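You operate a simulated robot arm through the tools that you are given. There is no shell and no other tool. Be economical: measure what you need, move in short steps, check, and stop when the job is done.

You are at the controls of a simulated robot arm. One attempt, no reset.

## Task
Take the tape roll on the top of the die bench and put it away on the wall shelf by the die bench. Turn the vise lock knob to FREE. Fetch the green tin from the wall shelf by the die bench and set it on the grey sorting tray. Take the scoop from the top of the filling bench and put it on the white booklet. Do these in any order. Set down upright: tin.

The check looks at the end state, three seconds after you hand in, the way a careful person would. Anything else that was tipped, shoved, dropped, spilled or broken makes it a failure.

## Robot
A 6-joint arm with a fingered hand on a trunk, on a base that drives. Base frame: it is fixed to the floor where the robot stands at the start and does not move with it; the origin is under the middle of the robot, x ahead of it, y to its left, z up. Units: m, degrees, N and s.
With the tool pointing down near the work surface it reaches from about 0.1 to 0.48 m from the robot's upright axis, wherever it stands. Its first joint turns from -115.0 to 115.0 degrees. Places, roughly: booklet [0.75, 3, 0.5]; scoop (23x7x7 cm) [-0.5, 3.6, 0.9]; sorting tray [-1, 1, 0.75]; tape roll (11x12x5 cm) [0.7, 0.2, 0.9]; tin [1, -0.5, 1.25]; vise lock knob [-0.2, -1, 0.9]; wall shelf by the die bench (58x18 cm) [0.92, -0.66, 1.26]. Payload 4 kg.
The tool frame sits at the grasp point between the pads (the TCP): z along the fingers, y along the line on which they close. The tips reach 0.026 m beyond it. Largest opening 0.156 m; the body of the gripper starts 0.073 m behind the TCP. The gripper is a hand of 4 fingers: y runs from the thumb to the fingers, the wrist lies at [0, 0, -0.239] in the tool frame, and closing takes about 1.5 s.
Orientation is that of the tool frame in the base frame, as [roll, pitch, yaw] about the fixed x, y, z axes, in that order (R = Rz(yaw) Ry(pitch) Rx(roll)). With the fingers straight down and closing along the base's y, the tool's x points along the base's -x, its y along +y and its z along -z.

## Interface
- The arm moves only by the tool apply_moves. Its argument "targets" is a list of rows, each an object (a shift or turn left out is 0, a gripper value left out holds the last) with "hand": the gripper command, from -1 (fully open) to 1 (shut), values between in proportion; "offset": the shift along the base's x, y, z in units of 50 mm (1.0 is 50 mm), a list of three; "delta_rot": the turn, a rotation vector about the base's x, y, z in units of 4 degrees (1.0 is 4 degrees), a list of three. In form: [{"hand": hand, "offset": [dx, dy, dz], "delta_rot": [ax, ay, az]}, ...]. A call has 1 to 12 rows; each row shifts and turns the commanded pose from where the row before left it. A call with a number of a shift or a turn outside -1 to 1 is refused whole. A row lasts 0.2 s, in which the tool goes at most 0.05 m and 8.6 degrees; a call with a longer step from one row to the next is refused whole, and so is a gripper value outside its range. A pose out of reach is approached as far as the arm can. The call stops where the force on the tool passes 40 N (or 10 N more than at its start, if that is more) or the arm is blocked; 0.2 s more then pass. Each finger travels about 0.072 m/s and halts on what it meets, pressing with about 21 N; the grip force reading is that of the motor and also rises with nothing between the fingers. The clock runs only during rows and for 0.2 s after the last one: add rows that do not move to give the fingers time. It gives the time, the measured TCP pose, the force on the tool (base axes), the opening and the grip force at its end, in the units of the frame above (readings bear some noise), with the torque about the TCP (base axes, N m) and any sound that the robot's microphone picked up.
- Cameras (640 x 400 px; columns grow to the right, rows downward): "scene" is now at [-0.0122, 0.0865, 1.7397]; the picture's right is [-0.80, -0.60, -0.00], its down [-0.41, 0.55, -0.73] and it looks along [0.43, -0.58, -0.69] (base axes); focal length 249 px, centre (320, 200). "wrist" rides on the gripper at [0.058, -0.058, -0.091] in the tool frame; the picture's right is [0.71, 0.71, 0.00], its down [-0.53, 0.53, -0.67] and it looks along [-0.47, 0.47, 0.74] (tool axes); focal length 265 px, centre (320, 200). There is no depth. A picture from a camera that has moved, and an enlarged one, comes with that camera's place and axes in the base frame and with its lens.
- camera(camera): a new picture of that camera. No time passes.
- slide_trunk(by): slides the trunk up (or, below 0, down) by that many m; the arm and the scene camera ride with it, the base frame stays. It gives what a move gives, with no picture.
- roll_base(legs): drives the robot by 1 to 6 legs, each [ahead, left, turn to the left] in m, m and degrees, along the robot's own axes; the way and the turn of a leg run together, so that a leg with both is an arc; at most 1.5 m and 180 degrees a leg. The arm and the cameras ride along, it lands a little off, and it stops where it bumps. It gives what a move gives.
- set_grasp(shape): the hand has 4 fingers and takes this shape, open, in about a second: jaw (thumb against the fingers, like two jaws); tri (thumb and two fingers); tip (a fingertip pinch); poke (one finger out to press); point (the index stretched); flat (the hand flat); cup (the hand cupped); fist (a fist). The gripper value then closes the fingers along that shape, each until it touches; the sizes above hold for jaw. It gives what a move gives, with no picture.
- aim_head(pan, tilt): turns the head with the scene camera to pan (to the left, within 155 degrees either way) and tilt (down, from -29 to 69), counted from straight ahead of the robot. It gives what a move gives.
- inspect(camera, box): a new picture of the part [left, top, right, bottom] of that camera's present view, enlarged. No time passes.
- sign_off(): hands the job in; it is judged then, once.

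Work in short steps. Places have to be worked out from the pictures, the camera data and where the tool is seen: move nearer, look again, correct. Check each grasp and each placing, and mend what went wrong. You have 165 turns and 108 pictures in all, those below and enlarged ones among them. Open the gripper and draw the arm clear of the work before you hand the job in, unless the task says otherwise; then end with one line.

The tools are called by a JSON object that holds its "fn" and its "kwargs". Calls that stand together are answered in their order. apply_moves: Moves the arm, as the interface text tells. Its arguments: {"type":"object","properties":{"targets":{"type":"array","items":{"type":"object","properties":{"hand":{"type":"number"},"offset":{"type":"array","items":{"type":"number"}},"delta_rot":{"type":"array","items":{"type":"number"}}}}}},"required":["targets"]} The other tools are called the same way: slide_trunk (by) slides the trunk up or down; set_grasp (shape) gives the hand a shape; roll_base (legs) drives the base; aim_head (pan, tilt) turns the head that bears the scene camera; camera (camera) takes a picture; inspect (camera, box) takes an enlarged picture of a part of a camera's view; sign_off () hands the job in.

At the start:

```text
t: 0.0
ee_pos: [0.3227, -0.3352, 1.466]
ee_rot: [180.0, 0.1, -180.0]
force: [-0.1, -0.2, 0.2]
ft_torque: [0.01, -0.02, -0.03]
gripper_width: 0.1559
grasp_force: 0.0
shape: jaw
trunk travel left (down, up): [-0.825, 0.165]
robot x, y, heading: [-0.003, 0.0035, 0.1]
head pan, tilt: [-53.4, 43.4]
```

scene: 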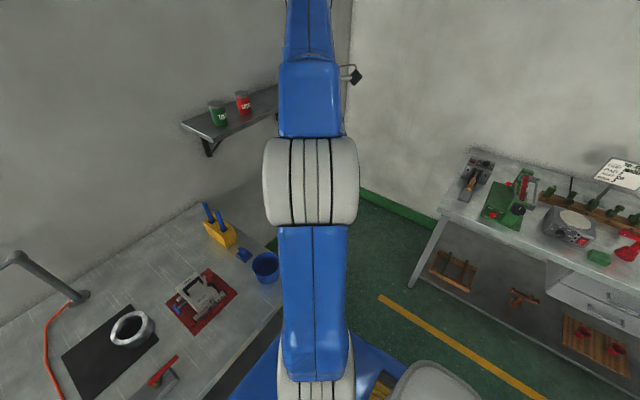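
wrist: 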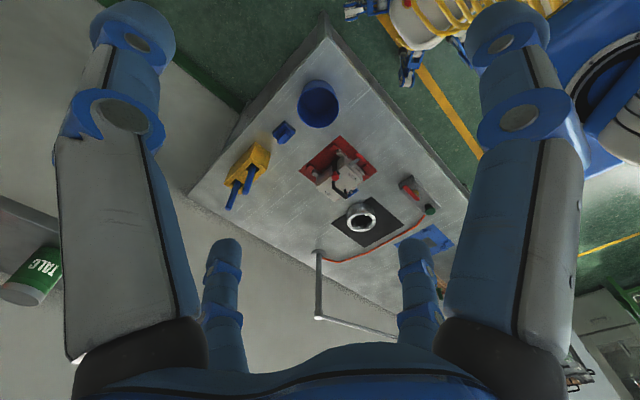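

I'll look over the die bench and the vise area with the scene camera first.

{"fn": "aim_head", "kwargs": {"pan": 0, "tilt": 45}}

{"fn": "camera", "kwargs": {"camera": "scene"}}

{"fn": "aim_head", "kwargs": {"pan": -100, "tilt": 40}}

{"fn": "camera", "kwargs": {"camera": "scene"}}

{"fn": "aim_head", "kwargs": {"pan": 100, "tilt": 25}}

{"fn": "camera", "kwargs": {"camera": "scene"}}

```text
t: 1.2
ee_pos: [0.3249, -0.3346, 1.466]
ee_rot: [179.9, 0.1, -180.0]
force: [0.2, -0.1, 0.3]
ft_torque: [0.03, -0.03, 0.0]
gripper_width: 0.1558
grasp_force: 0.1
shape: jaw
trunk travel left (down, up): [-0.825, 0.165]
robot x, y, heading: [-0.0006, -0.0016, 0.1]
head pan, tilt: [0.0, 45.0]
```

```text
105 pictures are left
camera scene: at [0.022, 0.1521, 1.7374], right [0.0, -1.0, 0.0], down [-0.71, 0.0, -0.71], along [0.71, 0.0, -0.71], focal length 249 px, centre (320, 200)
```

scene: 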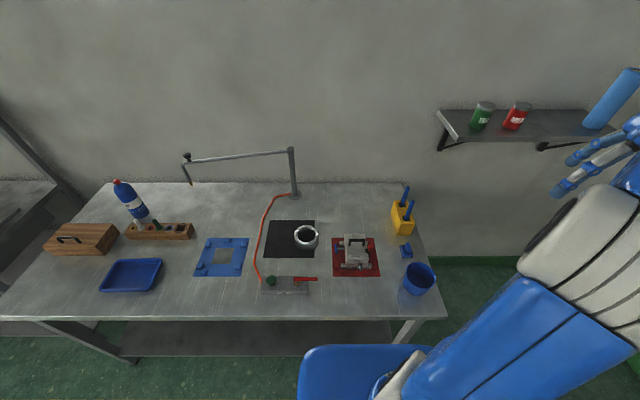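

```text
t: 3.0
ee_pos: [0.3248, -0.3345, 1.4665]
ee_rot: [180.0, 0.0, -180.0]
force: [-0.2, -0.2, -0.1]
ft_torque: [0.0, -0.01, -0.03]
gripper_width: 0.1559
grasp_force: 0.1
shape: jaw
trunk travel left (down, up): [-0.825, 0.165]
robot x, y, heading: [0.0023, -0.0029, 0.1]
head pan, tilt: [-100.0, 40.0]
```

```text
104 pictures are left
camera scene: at [-0.0745, 0.0688, 1.7446], right [-0.98, 0.17, 0.0], down [0.11, 0.63, -0.77], along [-0.13, -0.75, -0.64], focal length 249 px, centre (320, 200)
```

scene: 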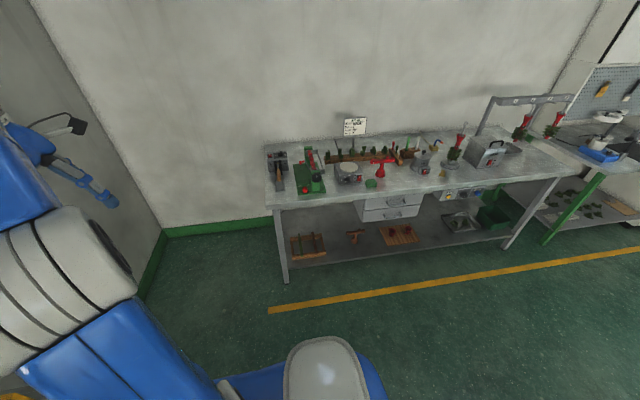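

```text
t: 5.9
ee_pos: [0.3245, -0.334, 1.4653]
ee_rot: [180.0, 0.0, -179.9]
force: [-0.9, 0.6, -0.1]
ft_torque: [-0.03, 0.0, 0.02]
gripper_width: 0.156
grasp_force: 0.0
shape: jaw
trunk travel left (down, up): [-0.825, 0.165]
robot x, y, heading: [-0.0033, -0.0004, -0.1]
head pan, tilt: [100.0, 25.0]
```

```text
103 pictures are left
camera scene: at [-0.0757, 0.2432, 1.7679], right [0.98, 0.17, 0.0], down [0.07, -0.42, -0.91], along [-0.16, 0.89, -0.42], focal length 249 px, centre (320, 200)
```

scene: 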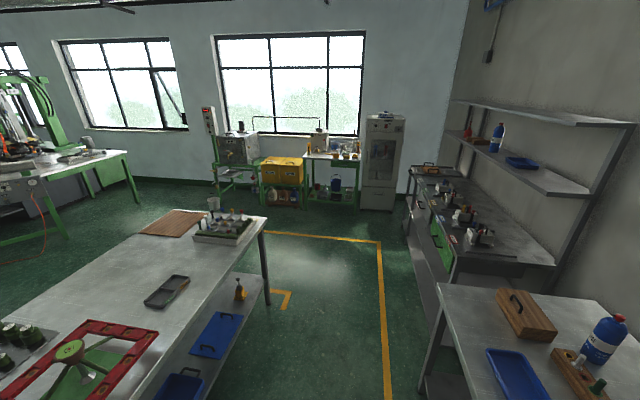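

The layout is clear: die bench ahead, vise bench to the right, sorting table behind-left, filling bench far left. Next I inspect details from this view and the other sides.

{"fn": "inspect", "kwargs": {"camera": "scene", "box": [200, 90, 440, 240]}}

{"fn": "aim_head", "kwargs": {"pan": -110, "tilt": 40}}

{"fn": "inspect", "kwargs": {"camera": "scene", "box": [140, 80, 460, 280]}}

{"fn": "aim_head", "kwargs": {"pan": 140, "tilt": 40}}

{"fn": "camera", "kwargs": {"camera": "scene"}}

```text
2.67 times, centred on (320, 165) of scene
camera zoom: at [-0.0757, 0.2432, 1.7679], right [0.98, 0.17, 0.0], down [0.07, -0.42, -0.91], along [-0.16, 0.89, -0.42], focal length 665 px, centre (320, 293)
```

zoom: 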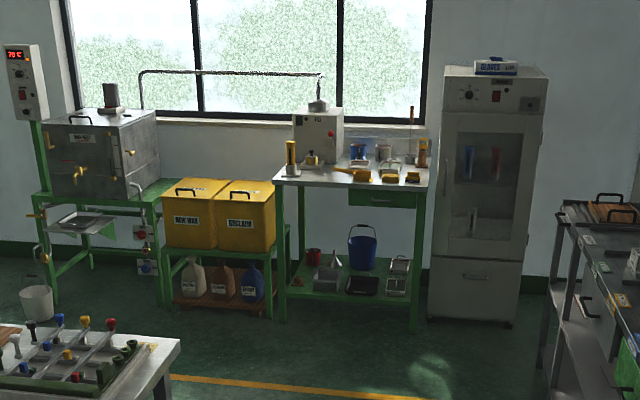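

```text
t: 8.9
ee_pos: [0.3237, -0.3339, 1.4662]
ee_rot: [180.0, 0.0, -179.9]
force: [-0.3, 0.4, -0.2]
ft_torque: [0.0, -0.01, 0.02]
gripper_width: 0.1561
grasp_force: 0.1
shape: jaw
trunk travel left (down, up): [-0.825, 0.165]
robot x, y, heading: [-0.0031, -0.0012, -0.1]
head pan, tilt: [-110.0, 40.0]
```

```text
2.00 times, centred on (300, 180) of scene
camera zoom: at [-0.0888, 0.0725, 1.7446], right [-0.94, 0.34, 0.0], down [0.22, 0.6, -0.77], along [-0.26, -0.72, -0.64], focal length 499 px, centre (360, 240)
```

zoom: 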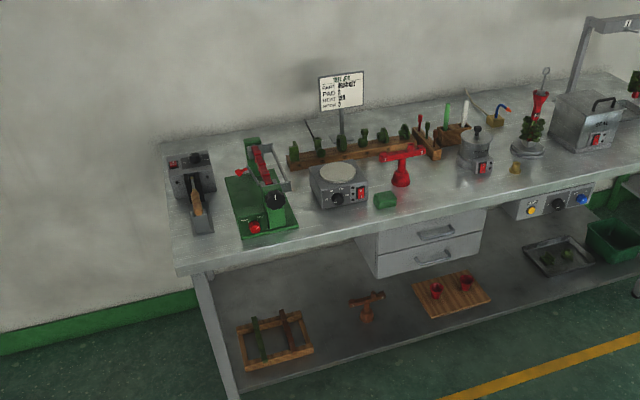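

```text
t: 12.5
ee_pos: [0.3237, -0.3351, 1.4666]
ee_rot: [180.0, 0.0, 180.0]
force: [-0.9, 0.3, -0.4]
ft_torque: [-0.01, -0.01, -0.03]
gripper_width: 0.1558
grasp_force: 0.0
shape: jaw
trunk travel left (down, up): [-0.825, 0.165]
robot x, y, heading: [0.0016, 0.0002, -0.0]
head pan, tilt: [140.0, 40.0]
```

```text
100 pictures are left
camera scene: at [-0.1249, 0.2072, 1.7446], right [0.64, 0.77, 0.0], down [0.49, -0.41, -0.77], along [-0.59, 0.49, -0.64], focal length 249 px, centre (320, 200)
```

scene: 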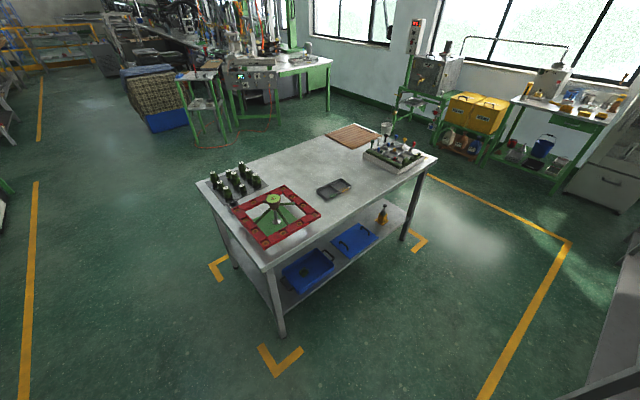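

The tape is near (0.64, 0.21). Before driving towards the bench I look down to see the clearance between base and bench.

{"fn": "aim_head", "kwargs": {"pan": 0, "tilt": 69}}

{"fn": "camera", "kwargs": {"camera": "scene"}}

```text
t: 14.7
ee_pos: [0.3239, -0.3346, 1.4656]
ee_rot: [-179.9, 0.0, 180.0]
force: [0.4, -0.7, -0.2]
ft_torque: [-0.02, 0.0, 0.0]
gripper_width: 0.156
grasp_force: 0.1
shape: jaw
trunk travel left (down, up): [-0.825, 0.165]
robot x, y, heading: [0.0007, -0.0022, -0.2]
head pan, tilt: [0.0, 68.8]
```

```text
99 pictures are left
camera scene: at [-0.0039, 0.1525, 1.7085], right [0.0, -1.0, 0.0], down [-0.93, 0.0, -0.36], along [0.36, 0.0, -0.93], focal length 249 px, centre (320, 200)
```

scene: 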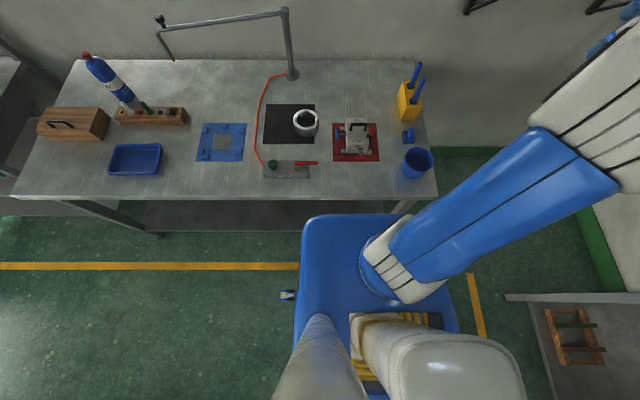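

The blue plate in front may be a trunk-carried part or the base; I slide the trunk down a bit and look again to tell which.

{"fn": "slide_trunk", "kwargs": {"by": -0.2}}

{"fn": "camera", "kwargs": {"camera": "scene"}}

{"fn": "camera", "kwargs": {"camera": "wrist"}}

```text
t: 16.9
ee_pos: [0.3234, -0.3335, 1.2655]
ee_rot: [-179.9, 0.0, 180.0]
force: [-0.6, 0.1, 0.3]
ft_torque: [0.06, 0.01, 0.01]
gripper_width: 0.156
grasp_force: 0.1
shape: jaw
trunk travel left (down, up): [-0.625, 0.365]
robot x, y, heading: [-0.0002, -0.0017, -0.1]
head pan, tilt: [0.0, 68.8]
```

```text
98 pictures are left
camera scene: at [-0.004, 0.1525, 1.5085], right [0.0, -1.0, 0.0], down [-0.93, 0.0, -0.36], along [0.36, 0.0, -0.93], focal length 249 px, centre (320, 200)
```

scene: 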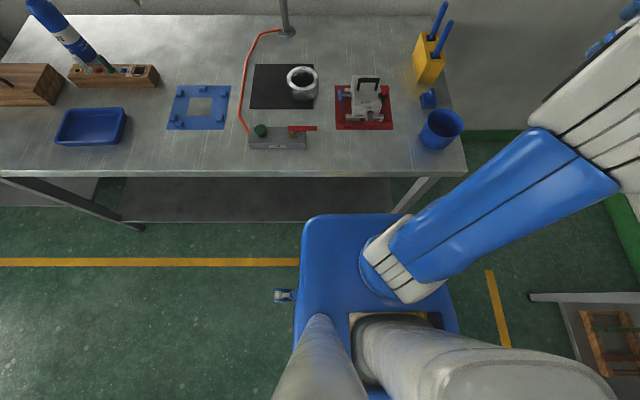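

```text
97 pictures are left
camera wrist: at [0.2664, -0.3923, 1.3569], right [-0.71, 0.71, 0.0], down [0.53, 0.53, 0.67], along [0.47, 0.47, -0.74], focal length 265 px, centre (320, 200)
```

wrist: 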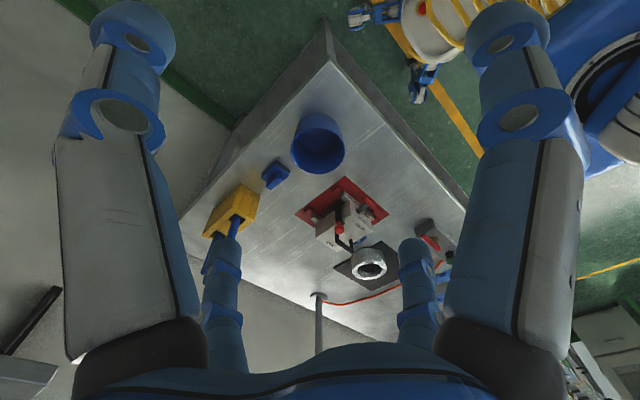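

The plate rides with the trunk above bench height, and the casters are small, so driving closer is safe. I drive 0.2 left, then ahead in small steps.

{"fn": "roll_base", "kwargs": {"legs": [[0, 0.2, 0], [0.1, 0, 0]]}}

{"fn": "camera", "kwargs": {"camera": "scene"}}

```text
t: 21.3
ee_pos: [0.4079, -0.1362, 1.2659]
ee_rot: [-180.0, -0.1, 180.0]
force: [0.0, 0.3, -0.6]
ft_torque: [0.0, -0.02, 0.02]
gripper_width: 0.1561
grasp_force: 0.1
shape: jaw
trunk travel left (down, up): [-0.625, 0.365]
robot x, y, heading: [0.0789, 0.197, -0.1]
head pan, tilt: [0.0, 68.8]
stopped in leg 2: the robot was blocked; the commanded pose is now the measured one
```

```text
96 pictures are left
camera scene: at [0.0762, 0.3507, 1.5085], right [0.0, -1.0, 0.0], down [-0.93, 0.0, -0.36], along [0.36, 0.0, -0.93], focal length 249 px, centre (320, 200)
```

scene: 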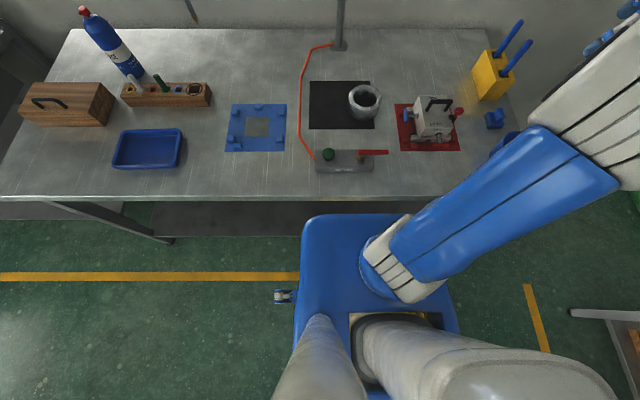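

Blocked at x=0.079 by the bench, so I'll grasp with the tool tilted forward about 36°. I back off slightly and swing the tool over in front of and above the tape.

{"fn": "roll_base", "kwargs": {"legs": [[-0.015, 0, 0]]}}

{"fn": "apply_moves", "kwargs": {"targets": [{"hand": -1, "offset": [0.3, 0.776, 0], "delta_rot": [0, -1, 0]}, {"offset": [0.3, 0.776, 0], "delta_rot": [0, -1, 0]}, {"offset": [0.3, 0.776, 0], "delta_rot": [0, -1, 0]}, {"offset": [0.3, 0.776, 0], "delta_rot": [0, -1, 0]}, {"offset": [0.3, 0.776, 0], "delta_rot": [0, -1, 0]}, {"offset": [0.3, 0.776, 0], "delta_rot": [0, -1, 0]}, {"offset": [0.3, 0.776, 0], "delta_rot": [0, -1, 0]}, {"offset": [0.3, 0.776, 0], "delta_rot": [0, -1, 0]}, {"offset": [0.3, 0.776, 0], "delta_rot": [0, -1, 0]}]}}

{"fn": "camera", "kwargs": {"camera": "wrist"}}

```text
t: 22.2
ee_pos: [0.3898, -0.1363, 1.266]
ee_rot: [179.9, 0.1, 179.9]
force: [-1.5, 0.5, 1.4]
ft_torque: [0.0, -0.03, -0.05]
gripper_width: 0.156
grasp_force: 0.1
shape: jaw
trunk travel left (down, up): [-0.625, 0.365]
robot x, y, heading: [0.0649, 0.2012, -0.3]
head pan, tilt: [0.0, 68.8]
```

```text
t: 24.2
ee_pos: [0.5445, 0.2114, 1.2697]
ee_rot: [-180.0, 35.9, 179.9]
force: [0.6, 0.8, 0.2]
ft_torque: [-0.05, -0.01, -0.01]
gripper_width: 0.1558
grasp_force: 0.1
shape: jaw
out of reach, approached as far as the arm can: row 7, 8
trunk travel left (down, up): [-0.625, 0.365]
robot x, y, heading: [0.0634, 0.1959, -0.1]
head pan, tilt: [0.0, 68.8]
```

```text
95 pictures are left
camera wrist: at [0.4437, 0.1544, 1.31], right [-0.57, 0.71, -0.41], down [0.04, 0.53, 0.85], along [0.82, 0.47, -0.33], focal length 265 px, centre (320, 200)
```

wrist: 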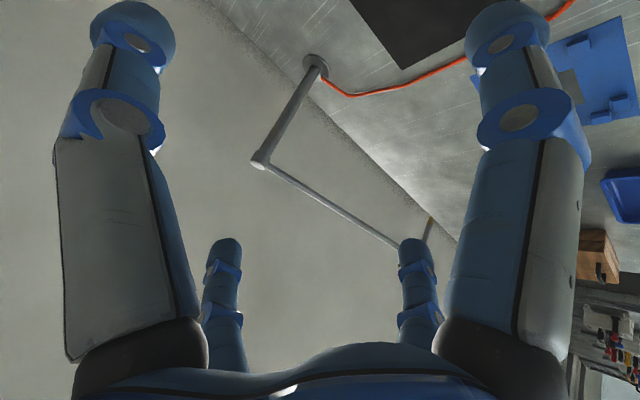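

Reach is ample lower down. I descend to a pre-grasp about 12 cm back along the tool line from the tape and look.

{"fn": "apply_moves", "kwargs": {"targets": [{"offset": [0.0, 0, -0.9]}, {"offset": [0.0, 0, -0.9]}, {"offset": [0.0, 0, -0.9]}, {"offset": [0.14, 0, -0.9]}, {"offset": [0.2, 0, -0.9]}, {"offset": [0.2, 0, -0.85]}, {}]}}

{"fn": "camera", "kwargs": {"camera": "wrist"}}

{"fn": "aim_head", "kwargs": {"pan": -10, "tilt": 55}}

{"fn": "camera", "kwargs": {"camera": "scene"}}

```text
t: 25.8
ee_pos: [0.5784, 0.2117, 1.0029]
ee_rot: [179.9, 36.1, 179.9]
force: [-0.6, -1.3, 0.3]
ft_torque: [0.02, 0.01, -0.01]
gripper_width: 0.156
grasp_force: 0.1
shape: jaw
out of reach, approached as far as the arm can: row 1, 2
trunk travel left (down, up): [-0.625, 0.365]
robot x, y, heading: [0.0618, 0.1992, -0.1]
head pan, tilt: [0.0, 68.8]
```

```text
94 pictures are left
camera wrist: at [0.4775, 0.1543, 1.0415], right [-0.57, 0.71, -0.42], down [0.03, 0.53, 0.85], along [0.82, 0.47, -0.32], focal length 265 px, centre (320, 200)
```

wrist: 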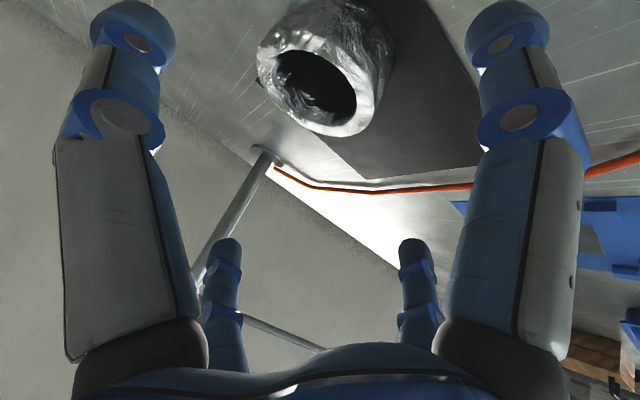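

```text
t: 26.6
ee_pos: [0.5774, 0.2129, 1.002]
ee_rot: [179.9, 36.0, 179.9]
force: [-0.5, -0.2, 0.3]
ft_torque: [0.01, -0.01, -0.01]
gripper_width: 0.1558
grasp_force: 0.0
shape: jaw
trunk travel left (down, up): [-0.625, 0.365]
robot x, y, heading: [0.0621, 0.1988, -0.0]
head pan, tilt: [-10.0, 55.0]
```

```text
93 pictures are left
camera scene: at [0.0738, 0.3383, 1.5239], right [-0.17, -0.98, 0.0], down [-0.81, 0.14, -0.57], along [0.56, -0.1, -0.82], focal length 249 px, centre (320, 200)
```

scene: 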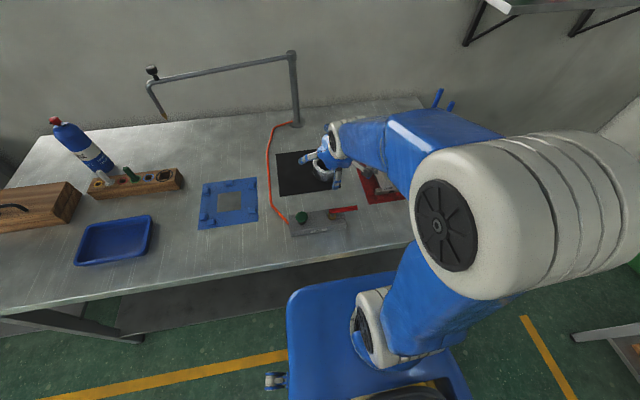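

From the wrist view the roll centre is near (0.634, 0.202). I advance along the tool axis around it to a TCP height of 0.907.

{"fn": "apply_moves", "kwargs": {"targets": [{"offset": [0.0, -0.2, 0]}, {"offset": [0.275, 0, -0.47]}, {"offset": [0.275, 0, -0.47]}, {"offset": [0.275, 0, -0.47]}, {"offset": [0.275, 0, -0.47]}, {}]}}

{"fn": "camera", "kwargs": {"camera": "wrist"}}

```text
t: 27.8
ee_pos: [0.6372, 0.2019, 0.9262]
ee_rot: [179.9, 37.0, 180.0]
force: [-6.9, -0.4, 14.4]
ft_torque: [0.0, 1.41, 0.03]
gripper_width: 0.1561
grasp_force: 0.1
shape: jaw
trunk travel left (down, up): [-0.625, 0.365]
robot x, y, heading: [0.0647, 0.196, -0.4]
head pan, tilt: [-10.0, 55.0]
stopped in row 5: the force on the tool passed its limit at 55 N (the readings are from after the stop); the commanded pose is now the measured one
```

```text
92 pictures are left
camera wrist: at [0.5348, 0.1442, 0.9637], right [-0.56, 0.71, -0.43], down [0.02, 0.53, 0.85], along [0.83, 0.47, -0.31], focal length 265 px, centre (320, 200)
```

wrist: 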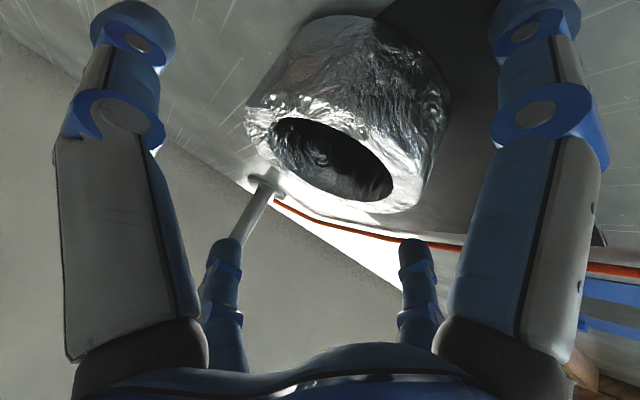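

The tool hit something at z=0.926 earlier than expected, with a torque hinting at contact behind the fingertips. I look closer with the scene camera.

{"fn": "inspect", "kwargs": {"camera": "scene", "box": [240, 100, 440, 240]}}

```text
2.86 times, centred on (340, 170) of scene
camera zoom: at [0.0726, 0.3379, 1.5241], right [-0.18, -0.98, 0.0], down [-0.81, 0.14, -0.57], along [0.57, -0.1, -0.82], focal length 712 px, centre (263, 286)
```

zoom: 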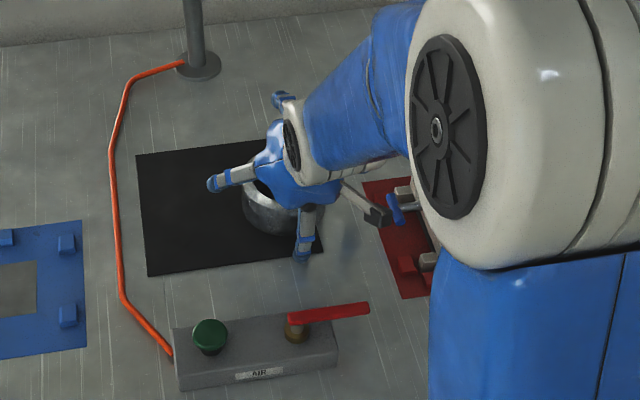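

Now I see it: the four fingers form a cross, so with the tilt the near (-x) finger hits the bench. I back out and look at other hand shapes.

{"fn": "apply_moves", "kwargs": {"targets": [{"offset": [-0.3, 0, 0.6]}, {"offset": [-0.3, 0, 0.6]}, {"offset": [-0.3, 0, 0.6]}, {"offset": [-0.3, 0, 0.6]}]}}

{"fn": "set_grasp", "kwargs": {"shape": "tip"}}

{"fn": "camera", "kwargs": {"camera": "wrist"}}

{"fn": "set_grasp", "kwargs": {"shape": "tri"}}

{"fn": "camera", "kwargs": {"camera": "wrist"}}

```text
t: 28.8
ee_pos: [0.5743, 0.2028, 1.0446]
ee_rot: [179.9, 36.8, 180.0]
force: [0.0, 0.2, 0.3]
ft_torque: [-0.02, 0.01, 0.0]
gripper_width: 0.156
grasp_force: 0.0
shape: jaw
trunk travel left (down, up): [-0.625, 0.365]
robot x, y, heading: [0.0644, 0.1999, -0.2]
head pan, tilt: [-10.0, 55.0]
```

```text
t: 29.7
ee_pos: [0.576, 0.2018, 1.043]
ee_rot: [179.9, 37.0, -180.0]
force: [0.3, 0.1, -0.4]
ft_torque: [0.01, 0.03, 0.02]
gripper_width: 0.156
grasp_force: 0.1
shape: tip
trunk travel left (down, up): [-0.625, 0.365]
robot x, y, heading: [0.0615, 0.2007, 0.1]
head pan, tilt: [-10.0, 55.0]
```

```text
90 pictures are left
camera wrist: at [0.4747, 0.1444, 1.0811], right [-0.57, 0.71, -0.42], down [0.02, 0.53, 0.85], along [0.82, 0.47, -0.31], focal length 265 px, centre (320, 200)
```

wrist: 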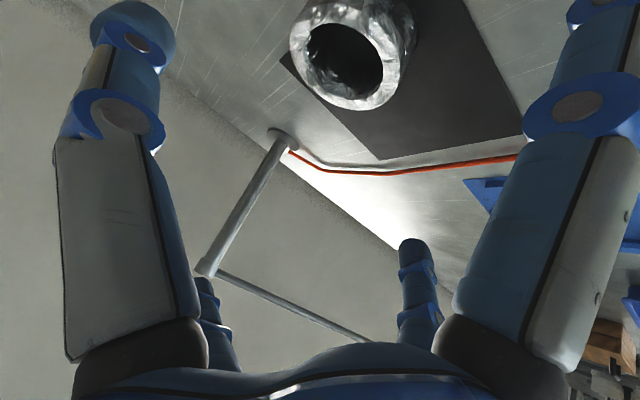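

```text
t: 30.6
ee_pos: [0.5751, 0.2027, 1.0438]
ee_rot: [179.9, 36.9, -179.9]
force: [-1.1, 0.3, -0.6]
ft_torque: [0.0, 0.02, 0.04]
gripper_width: 0.1561
grasp_force: 0.0
shape: tri
trunk travel left (down, up): [-0.625, 0.365]
robot x, y, heading: [0.0612, 0.1987, -0.2]
head pan, tilt: [-10.0, 55.0]
```

```text
89 pictures are left
camera wrist: at [0.4747, 0.1444, 1.0811], right [-0.57, 0.71, -0.42], down [0.02, 0.53, 0.85], along [0.82, 0.47, -0.31], focal length 265 px, centre (320, 200)
```

wrist: 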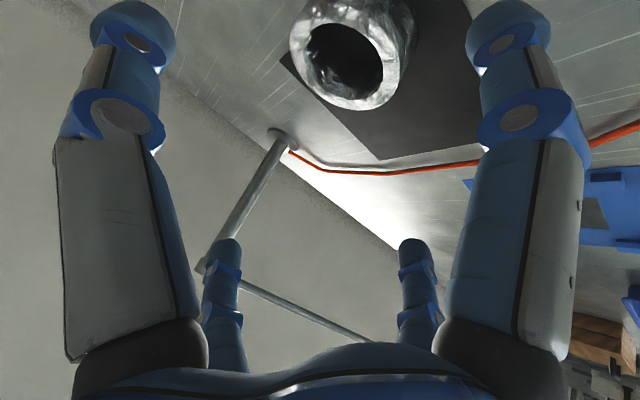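

In every shape a near finger stays low when tilted, so I want a vertical grasp and thus to stand closer. I test whether the trunk plate (not the base) was what blocked, by raising the trunk and nudging ahead.

{"fn": "set_grasp", "kwargs": {"shape": "jaw"}}

{"fn": "slide_trunk", "kwargs": {"by": 0.25}}

{"fn": "roll_base", "kwargs": {"legs": [[0.06, 0, 0]]}}

```text
t: 31.5
ee_pos: [0.5739, 0.2033, 1.0429]
ee_rot: [179.9, 36.9, -180.0]
force: [-0.1, 0.0, -0.1]
ft_torque: [0.01, 0.02, 0.0]
gripper_width: 0.1558
grasp_force: 0.1
shape: jaw
trunk travel left (down, up): [-0.625, 0.365]
robot x, y, heading: [0.0611, 0.2008, -0.1]
head pan, tilt: [-10.0, 55.0]
```

```text
t: 34.0
ee_pos: [0.5753, 0.2021, 1.2932]
ee_rot: [180.0, 36.9, 180.0]
force: [-0.9, -0.8, -0.2]
ft_torque: [-0.02, 0.0, 0.0]
gripper_width: 0.156
grasp_force: 0.1
shape: jaw
trunk travel left (down, up): [-0.875, 0.115]
robot x, y, heading: [0.0605, 0.1987, -0.3]
head pan, tilt: [-10.0, 55.0]
```

```text
t: 35.1
ee_pos: [0.5996, 0.2004, 1.2928]
ee_rot: [179.7, 36.8, 179.9]
force: [0.5, -0.3, -0.3]
ft_torque: [0.01, 0.03, 0.02]
gripper_width: 0.156
grasp_force: 0.1
shape: jaw
trunk travel left (down, up): [-0.875, 0.115]
robot x, y, heading: [0.0838, 0.2009, -0.0]
head pan, tilt: [-10.0, 55.0]
stopped in leg 1: the robot was blocked; the commanded pose is now the measured one
```

The base itself is blocked at x≈0.08. I test how little tilt the arm needs at that radius: go above the tape, easing the tilt to about 17°.

{"fn": "apply_moves", "kwargs": {"targets": [{"offset": [0, 0, -1]}, {"offset": [0, 0, -1]}, {"offset": [0.1, 0, -1]}, {"offset": [0.1, 0, -1], "delta_rot": [0, 1, 0]}, {"offset": [0.1, 0, -1], "delta_rot": [0, 1, 0]}, {"offset": [0.1, 0, -0.5], "delta_rot": [0, 1, 0]}, {"offset": [0.1, 0, 0], "delta_rot": [0, 1, 0]}, {"offset": [0.1, 0, 0], "delta_rot": [0, 1, 0]}, {}]}}

```text
refused: row 3 steps farther than a row can; nothing moved
```

Row limit is 50 mm in total; I shorten the steps.

{"fn": "apply_moves", "kwargs": {"targets": [{"offset": [0, 0, -0.95]}, {"offset": [0, 0, -0.95]}, {"offset": [0.1, 0, -0.95]}, {"offset": [0.1, 0, -0.95], "delta_rot": [0, 1, 0]}, {"offset": [0.1, 0, -0.95], "delta_rot": [0, 1, 0]}, {"offset": [0.1, 0, -0.6], "delta_rot": [0, 1, 0]}, {"offset": [0.1, 0, 0], "delta_rot": [0, 1, 0]}, {"offset": [0.1, 0, 0], "delta_rot": [0, 1, 0]}, {}]}}

```text
t: 37.1
ee_pos: [0.6305, 0.2018, 1.0254]
ee_rot: [180.0, 16.8, 180.0]
force: [-1.1, -0.7, 0.2]
ft_torque: [0.02, -0.02, 0.0]
gripper_width: 0.1561
grasp_force: 0.0
shape: jaw
trunk travel left (down, up): [-0.875, 0.115]
robot x, y, heading: [0.0845, 0.1947, -0.0]
head pan, tilt: [-10.0, 55.0]
```

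Reachable with no complaint at 17°; I ease the tilt further towards vertical.

{"fn": "apply_moves", "kwargs": {"targets": [{"offset": [0.05, 0, -0.2], "delta_rot": [0, 1, 0]}, {"offset": [0.05, 0, -0.2], "delta_rot": [0, 1, 0]}, {"offset": [0.05, 0, -0.2], "delta_rot": [0, 1, 0]}, {"offset": [0, 0, 0], "delta_rot": [0, 1, 0]}, {}]}}

{"fn": "camera", "kwargs": {"camera": "wrist"}}

```text
t: 38.3
ee_pos: [0.6368, 0.2025, 0.9959]
ee_rot: [179.7, 0.7, -180.0]
force: [-0.7, 0.0, 0.4]
ft_torque: [0.0, -0.01, 0.03]
gripper_width: 0.1557
grasp_force: 0.0
shape: jaw
trunk travel left (down, up): [-0.875, 0.115]
robot x, y, heading: [0.0817, 0.1947, -0.2]
head pan, tilt: [-10.0, 55.0]
```

```text
88 pictures are left
camera wrist: at [0.5778, 0.1435, 1.0861], right [-0.71, 0.71, -0.01], down [0.52, 0.53, 0.68], along [0.48, 0.47, -0.74], focal length 265 px, centre (320, 200)
```

wrist: 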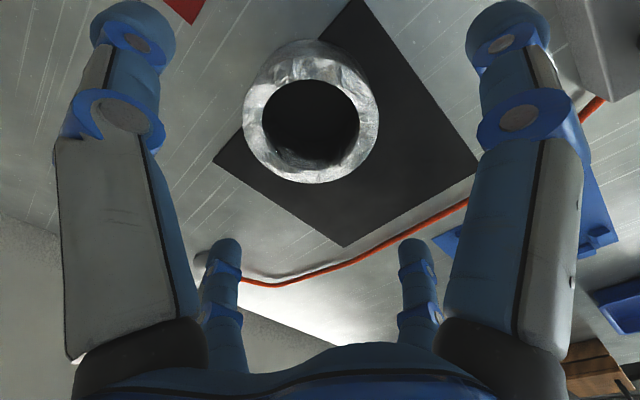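

Vertical reach works. The roll centre estimates to about (0.645, 0.200); I shift slightly and descend partway.

{"fn": "apply_moves", "kwargs": {"targets": [{"offset": [0.15, -0.06, -0.6]}, {"offset": [0, 0, -0.6]}, {"offset": [0, 0, -0.5]}, {}]}}

{"fn": "camera", "kwargs": {"camera": "wrist"}}

{"fn": "inspect", "kwargs": {"camera": "scene", "box": [240, 100, 440, 240]}}

```text
t: 39.3
ee_pos: [0.6441, 0.1999, 0.9108]
ee_rot: [179.9, 0.8, -180.0]
force: [0.0, -0.2, 0.6]
ft_torque: [-0.01, -0.03, 0.01]
gripper_width: 0.1557
grasp_force: 0.0
shape: jaw
trunk travel left (down, up): [-0.875, 0.115]
robot x, y, heading: [0.0819, 0.1968, -0.2]
head pan, tilt: [-10.0, 55.0]
```

```text
87 pictures are left
camera wrist: at [0.5848, 0.1411, 1.0], right [-0.71, 0.71, -0.01], down [0.52, 0.52, 0.68], along [0.48, 0.47, -0.74], focal length 265 px, centre (320, 200)
```

wrist: 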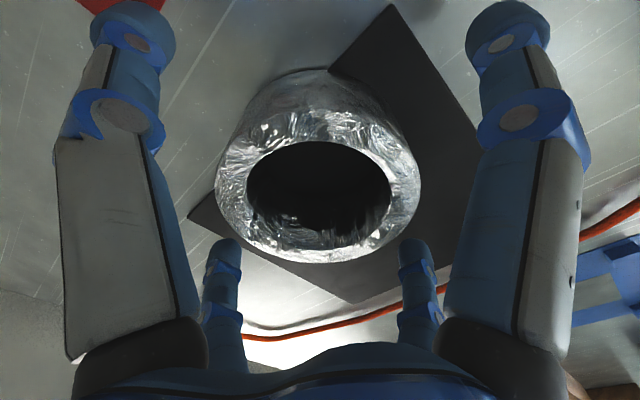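

```text
2.86 times, centred on (340, 170) of scene
camera zoom: at [0.0932, 0.3374, 1.7739], right [-0.18, -0.98, 0.0], down [-0.81, 0.14, -0.57], along [0.57, -0.1, -0.82], focal length 712 px, centre (263, 286)
```

zoom: 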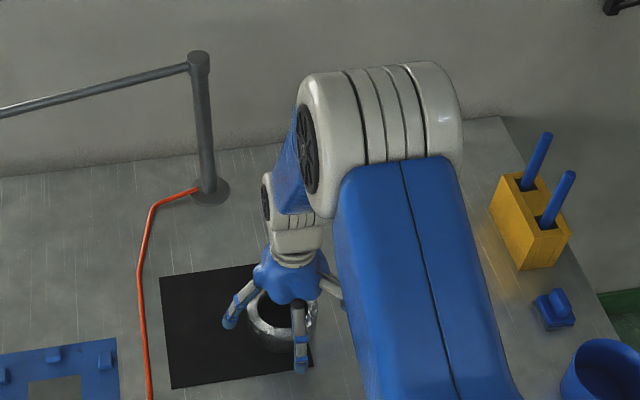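

The roll is centred under the hand. I go down the last 2 cm and close.

{"fn": "apply_moves", "kwargs": {"targets": [{"offset": [0.02, 0.02, -0.4]}, {}, {"hand": 0}, {"hand": 0.3}, {"hand": 0.6}, {"hand": 1}, {"hand": 1}, {"hand": 1}, {"hand": 1}, {"hand": 1}]}}

{"fn": "camera", "kwargs": {"camera": "wrist"}}

```text
t: 41.5
ee_pos: [0.6463, 0.199, 0.8907]
ee_rot: [179.9, 0.9, -180.0]
force: [-0.6, -1.7, -0.2]
ft_torque: [0.01, 0.02, 0.01]
gripper_width: 0.0973
grasp_force: 20.8
shape: jaw
trunk travel left (down, up): [-0.875, 0.115]
robot x, y, heading: [0.0824, 0.1991, 0.0]
head pan, tilt: [-10.0, 55.0]
```

```text
85 pictures are left
camera wrist: at [0.5869, 0.1412, 0.9803], right [-0.71, 0.71, -0.01], down [0.52, 0.52, 0.68], along [0.48, 0.47, -0.74], focal length 265 px, centre (320, 200)
```

wrist: 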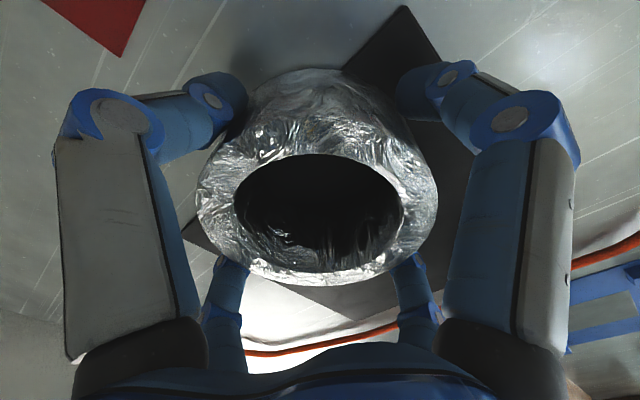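

Gripped at 0.097 m width. I lift it and check it holds.

{"fn": "apply_moves", "kwargs": {"targets": [{"hand": 1, "offset": [0, 0, 0.5]}, {"offset": [0, 0, 0.9]}, {"offset": [0, 0, 0.9]}, {"offset": [0, 0, 0.9]}, {}]}}

{"fn": "camera", "kwargs": {"camera": "wrist"}}

```text
t: 42.7
ee_pos: [0.648, 0.2011, 1.0515]
ee_rot: [179.9, 0.7, 180.0]
force: [1.3, -0.7, -2.5]
ft_torque: [0.01, -0.01, -0.04]
gripper_width: 0.0973
grasp_force: 20.6
shape: jaw
trunk travel left (down, up): [-0.875, 0.115]
robot x, y, heading: [0.0815, 0.1981, -0.4]
head pan, tilt: [-10.0, 55.0]
```

```text
84 pictures are left
camera wrist: at [0.5886, 0.1432, 1.1408], right [-0.71, 0.71, -0.01], down [0.52, 0.52, 0.68], along [0.48, 0.47, -0.74], focal length 265 px, centre (320, 200)
```

wrist: 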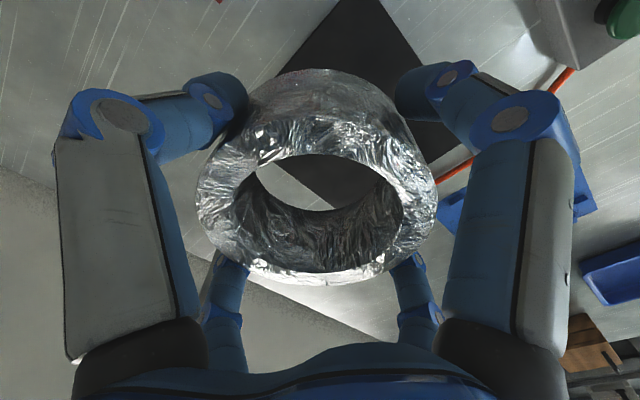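

The roll is held. I raise the trunk, lift the arm to about z=1.42, then back away from the bench.

{"fn": "slide_trunk", "kwargs": {"by": 0.11}}

{"fn": "apply_moves", "kwargs": {"targets": [{"offset": [-0.3, 0, 0.8]}, {"offset": [-0.3, 0, 0.8]}, {"offset": [-0.3, 0, 0.8]}, {"offset": [-0.3, 0, 0.8]}, {"offset": [-0.3, 0, 0.8]}, {"offset": [-0.3, 0, 0.8]}, {"offset": [0, 0, 0.4]}, {}]}}

{"fn": "roll_base", "kwargs": {"legs": [[-0.09, 0, 0], [0, -0.7, 0]]}}

{"fn": "aim_head", "kwargs": {"pan": -20, "tilt": 35}}

{"fn": "camera", "kwargs": {"camera": "scene"}}

```text
t: 44.1
ee_pos: [0.6469, 0.2022, 1.1608]
ee_rot: [179.9, 0.8, 180.0]
force: [-0.6, -0.8, -2.0]
ft_torque: [0.01, -0.01, -0.02]
gripper_width: 0.0973
grasp_force: 20.7
shape: jaw
trunk travel left (down, up): [-0.985, 0.005]
robot x, y, heading: [0.0795, 0.196, -0.2]
head pan, tilt: [-10.0, 55.0]
```

```text
t: 45.9
ee_pos: [0.5566, 0.2005, 1.4202]
ee_rot: [180.0, 0.9, 180.0]
force: [0.2, 0.7, -2.3]
ft_torque: [0.02, 0.0, 0.0]
gripper_width: 0.097
grasp_force: 21.4
shape: jaw
trunk travel left (down, up): [-0.985, 0.005]
robot x, y, heading: [0.0825, 0.1948, 0.4]
head pan, tilt: [-10.0, 55.0]
```

```text
t: 56.8
ee_pos: [0.4626, -0.5027, 1.4209]
ee_rot: [-180.0, 0.9, -179.9]
force: [-0.3, 1.1, -0.9]
ft_torque: [-0.02, -0.03, 0.02]
gripper_width: 0.0965
grasp_force: 21.4
shape: jaw
trunk travel left (down, up): [-0.985, 0.005]
robot x, y, heading: [-0.0101, -0.5109, -0.0]
head pan, tilt: [-10.0, 55.0]
```

```text
t: 57.6
ee_pos: [0.4637, -0.5045, 1.4213]
ee_rot: [179.8, 0.7, -179.9]
force: [0.7, -0.1, -2.8]
ft_torque: [-0.02, -0.04, -0.01]
gripper_width: 0.0968
grasp_force: 20.7
shape: jaw
trunk travel left (down, up): [-0.985, 0.005]
robot x, y, heading: [-0.0101, -0.5132, 0.2]
head pan, tilt: [-20.0, 35.0]
```

```text
83 pictures are left
camera scene: at [0.0149, -0.3882, 1.9122], right [-0.34, -0.94, 0.0], down [-0.54, 0.2, -0.82], along [0.77, -0.28, -0.57], focal length 249 px, centre (320, 200)
```

scene: 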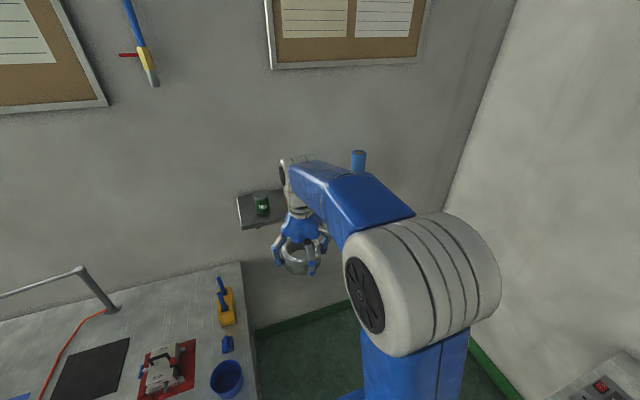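

I drive diagonally towards the shelf, stopping short to look at it.

{"fn": "roll_base", "kwargs": {"legs": [[0.3, -0.25, 0]]}}

{"fn": "aim_head", "kwargs": {"pan": 0, "tilt": 45}}

{"fn": "camera", "kwargs": {"camera": "scene"}}

{"fn": "camera", "kwargs": {"camera": "wrist"}}

```text
t: 61.9
ee_pos: [0.7548, -0.7489, 1.4209]
ee_rot: [179.7, 0.9, -179.5]
force: [0.3, -0.7, -1.7]
ft_torque: [0.08, -0.01, 0.01]
gripper_width: 0.0967
grasp_force: 20.9
shape: jaw
trunk travel left (down, up): [-0.985, 0.005]
robot x, y, heading: [0.2848, -0.7548, 0.2]
head pan, tilt: [-20.0, 35.0]
```

```text
t: 62.7
ee_pos: [0.7575, -0.7413, 1.4218]
ee_rot: [-179.9, 0.8, -179.5]
force: [0.2, 0.1, -2.5]
ft_torque: [-0.03, 0.0, -0.04]
gripper_width: 0.0965
grasp_force: 20.4
shape: jaw
trunk travel left (down, up): [-0.985, 0.005]
robot x, y, heading: [0.2884, -0.752, 0.4]
head pan, tilt: [0.0, 45.0]
```

```text
82 pictures are left
camera scene: at [0.309, -0.5963, 1.897], right [0.01, -1.0, 0.0], down [-0.71, -0.01, -0.71], along [0.71, 0.0, -0.71], focal length 249 px, centre (320, 200)
```

scene: 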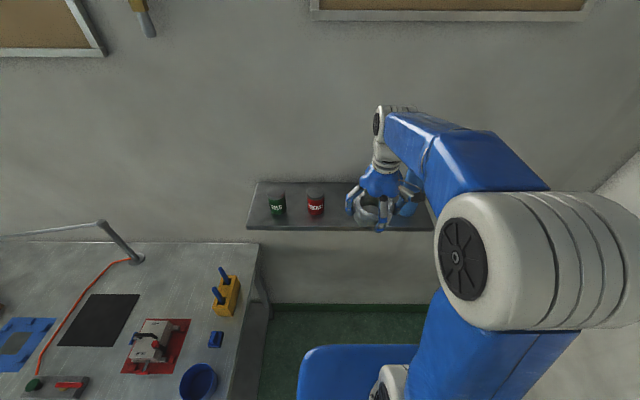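

```text
81 pictures are left
camera wrist: at [0.6994, -0.7992, 1.5106], right [-0.71, 0.7, -0.01], down [0.51, 0.53, 0.68], along [0.48, 0.48, -0.74], focal length 265 px, centre (320, 200)
```

wrist: 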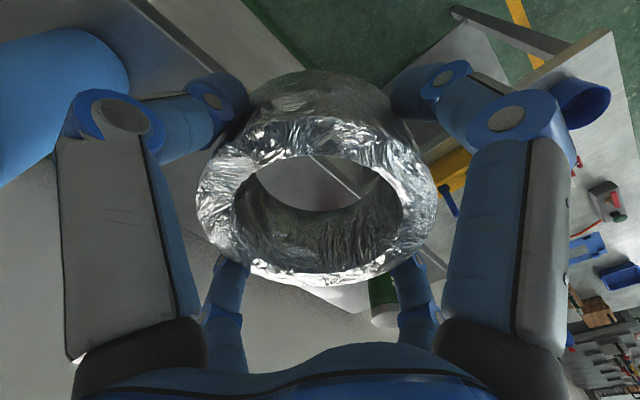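

A tall blue cylinder stands at y≈-0.89, and the red tin at y≈-0.58; the gap between (≈-0.735) takes the roll. I drive ahead to bring the tool over shelf centre x≈0.89.

{"fn": "roll_base", "kwargs": {"legs": [[0.13, 0.005, -0.4]]}}

{"fn": "camera", "kwargs": {"camera": "scene"}}

{"fn": "camera", "kwargs": {"camera": "wrist"}}

```text
t: 65.0
ee_pos: [0.8848, -0.7372, 1.4207]
ee_rot: [-179.9, 0.9, -180.0]
force: [0.0, 0.5, -1.5]
ft_torque: [-0.06, 0.01, 0.05]
gripper_width: 0.0965
grasp_force: 20.9
shape: jaw
trunk travel left (down, up): [-0.985, 0.005]
robot x, y, heading: [0.4162, -0.747, 0.1]
head pan, tilt: [0.0, 45.0]
```

```text
80 pictures are left
camera scene: at [0.4399, -0.5888, 1.8968], right [0.0, -1.0, 0.0], down [-0.71, 0.0, -0.71], along [0.71, 0.0, -0.71], focal length 249 px, centre (320, 200)
```

scene: 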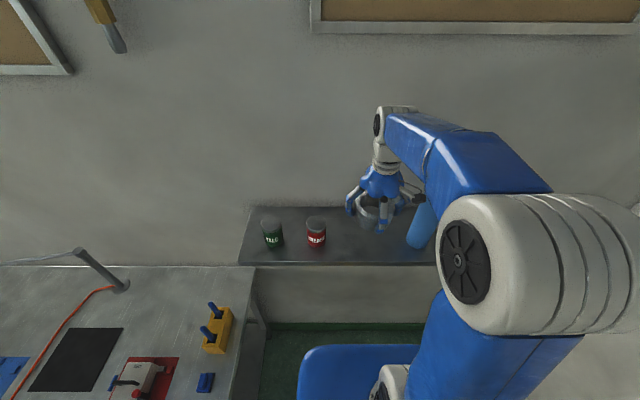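

```text
79 pictures are left
camera wrist: at [0.8257, -0.7947, 1.5105], right [-0.71, 0.71, -0.01], down [0.52, 0.53, 0.67], along [0.48, 0.47, -0.74], focal length 265 px, centre (320, 200)
```

wrist: 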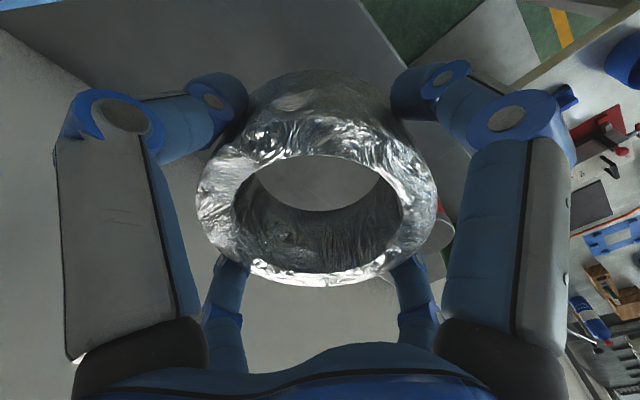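

Shelf front edge is at x≈0.823; I shift to x≈0.905 and descend in small steps watching the force.

{"fn": "apply_moves", "kwargs": {"targets": [{"offset": [0.4, 0.1, 0]}, {"offset": [0, 0, -0.7]}, {"offset": [0, 0, -0.7]}, {"offset": [0, 0, -0.4]}, {}]}}

{"fn": "inspect", "kwargs": {"camera": "scene", "box": [230, 140, 470, 290]}}

```text
t: 66.2
ee_pos: [0.9048, -0.7352, 1.3308]
ee_rot: [-180.0, 0.9, -179.9]
force: [-0.2, 0.4, -1.5]
ft_torque: [-0.04, 0.01, 0.0]
gripper_width: 0.0965
grasp_force: 20.7
shape: jaw
trunk travel left (down, up): [-0.985, 0.005]
robot x, y, heading: [0.4142, -0.7498, 0.2]
head pan, tilt: [0.0, 45.0]
```

```text
2.67 times, centred on (350, 215) of scene
camera zoom: at [0.4387, -0.5938, 1.8972], right [0.0, -1.0, 0.0], down [-0.71, 0.0, -0.71], along [0.71, 0.0, -0.71], focal length 665 px, centre (240, 160)
```

zoom: 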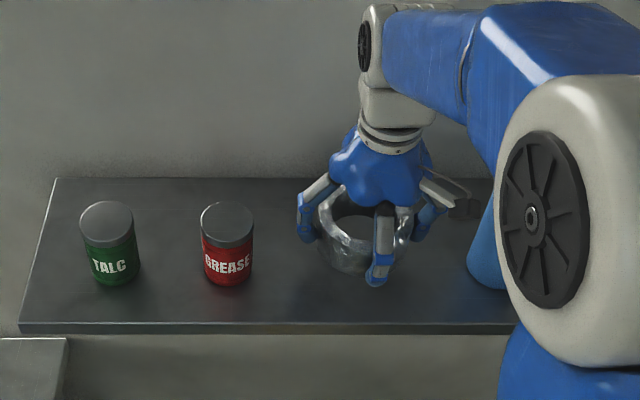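

Clear of everything. I lower a further 2.5 cm in 5 mm steps.

{"fn": "apply_moves", "kwargs": {"targets": [{"offset": [0, 0, -0.1]}, {"offset": [0, 0, -0.1]}, {"offset": [0, 0, -0.1]}, {"offset": [0, 0, -0.1]}, {"offset": [0, 0, -0.1]}, {}]}}

```text
t: 67.6
ee_pos: [0.9039, -0.7364, 1.3071]
ee_rot: [180.0, 0.9, -179.8]
force: [-0.1, 0.0, -1.4]
ft_torque: [-0.04, 0.01, -0.02]
gripper_width: 0.0965
grasp_force: 20.5
shape: jaw
trunk travel left (down, up): [-0.985, 0.005]
robot x, y, heading: [0.4192, -0.7487, 0.1]
head pan, tilt: [0.0, 45.0]
```

No contact yet; I continue in 4 mm steps.

{"fn": "apply_moves", "kwargs": {"targets": [{"offset": [0, 0, -0.08]}, {"offset": [0, 0, -0.08]}, {"offset": [0, 0, -0.08]}]}}

{"fn": "apply_moves", "kwargs": {"targets": [{"offset": [0, 0, -0.06]}, {"offset": [0, 0, -0.06]}]}}

```text
t: 68.4
ee_pos: [0.9034, -0.7358, 1.2966]
ee_rot: [179.8, 1.1, -179.9]
force: [-0.3, 0.6, 7.5]
ft_torque: [-0.1, 0.11, 0.06]
gripper_width: 0.0962
grasp_force: 20.9
shape: jaw
trunk travel left (down, up): [-0.985, 0.005]
robot x, y, heading: [0.4162, -0.7473, -0.2]
head pan, tilt: [0.0, 45.0]
```

```text
t: 69.0
ee_pos: [0.9044, -0.7348, 1.2939]
ee_rot: [179.9, 1.7, -179.9]
force: [-5.6, -1.0, 22.0]
ft_torque: [-0.1, 0.45, -0.05]
gripper_width: 0.0958
grasp_force: 20.4
shape: jaw
trunk travel left (down, up): [-0.985, 0.005]
robot x, y, heading: [0.4161, -0.749, -0.1]
head pan, tilt: [0.0, 45.0]
stopped in row 2: the force on the tool passed its limit at 41 N (the readings are from after the stop); the commanded pose is now the measured one
```

Contact: the roll rests on the shelf. I ease up slightly, open modestly to -0.6, and rise.

{"fn": "apply_moves", "kwargs": {"targets": [{"hand": 0.2, "offset": [0, 0, 0.05]}, {"hand": -0.2}, {"hand": -0.45}, {"hand": -0.6}, {"hand": -0.6}, {"hand": -0.6}]}}

{"fn": "camera", "kwargs": {"camera": "wrist"}}

```text
t: 70.5
ee_pos: [0.9073, -0.7352, 1.2935]
ee_rot: [179.9, 1.5, -179.9]
force: [0.2, 0.2, -0.3]
ft_torque: [0.02, 0.02, -0.02]
gripper_width: 0.1245
grasp_force: 0.0
shape: jaw
trunk travel left (down, up): [-0.985, 0.005]
robot x, y, heading: [0.4135, -0.7496, -0.0]
head pan, tilt: [0.0, 45.0]
```

```text
77 pictures are left
camera wrist: at [0.847, -0.7939, 1.3839], right [-0.71, 0.71, -0.02], down [0.51, 0.53, 0.68], along [0.49, 0.47, -0.73], focal length 265 px, centre (320, 200)
```

wrist: 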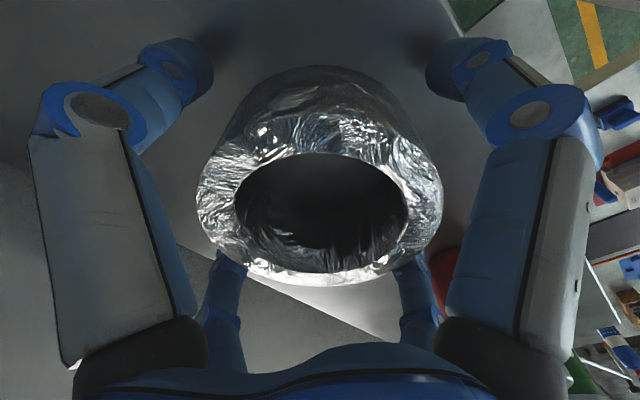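

The roll stands free on the shelf. I rise clear, then swing to above the green tin, estimated at (0.894, -0.450).

{"fn": "apply_moves", "kwargs": {"targets": [{"hand": -0.6, "offset": [0, 0, 0.5]}, {"offset": [0, 0, 0.9]}, {"offset": [0, 0, 0.9]}, {"offset": [0, 0, 0.9]}, {"hand": -0.28, "offset": [0, 0.95, 0]}, {"offset": [0, 0.95, 0]}, {"offset": [0, 0.95, 0]}, {"offset": [0, 0.95, 0]}, {"offset": [0, 0.95, 0]}, {"offset": [-0.24, 0.9, 0]}, {}]}}

{"fn": "camera", "kwargs": {"camera": "scene"}}

{"fn": "camera", "kwargs": {"camera": "wrist"}}

```text
t: 72.8
ee_pos: [0.8922, -0.4552, 1.4564]
ee_rot: [179.9, 1.5, -179.8]
force: [0.1, -0.8, 0.6]
ft_torque: [0.03, 0.01, 0.02]
gripper_width: 0.1001
grasp_force: 0.0
shape: jaw
trunk travel left (down, up): [-0.985, 0.005]
robot x, y, heading: [0.4191, -0.7479, 0.2]
head pan, tilt: [0.0, 45.0]
```

```text
76 pictures are left
camera scene: at [0.4389, -0.597, 1.8975], right [0.0, -1.0, 0.0], down [-0.71, 0.0, -0.71], along [0.71, 0.0, -0.71], focal length 249 px, centre (320, 200)
```

scene: 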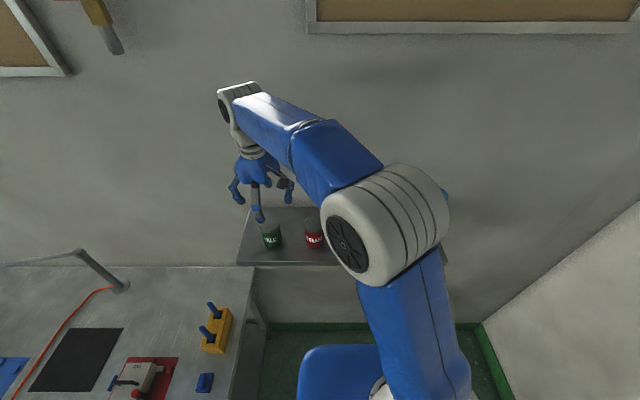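

```text
75 pictures are left
camera wrist: at [0.8338, -0.5135, 1.5451], right [-0.71, 0.71, -0.02], down [0.51, 0.53, 0.68], along [0.49, 0.48, -0.73], focal length 265 px, centre (320, 200)
```

wrist: 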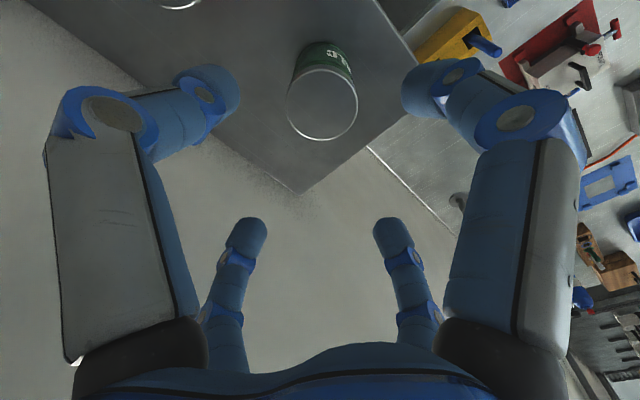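

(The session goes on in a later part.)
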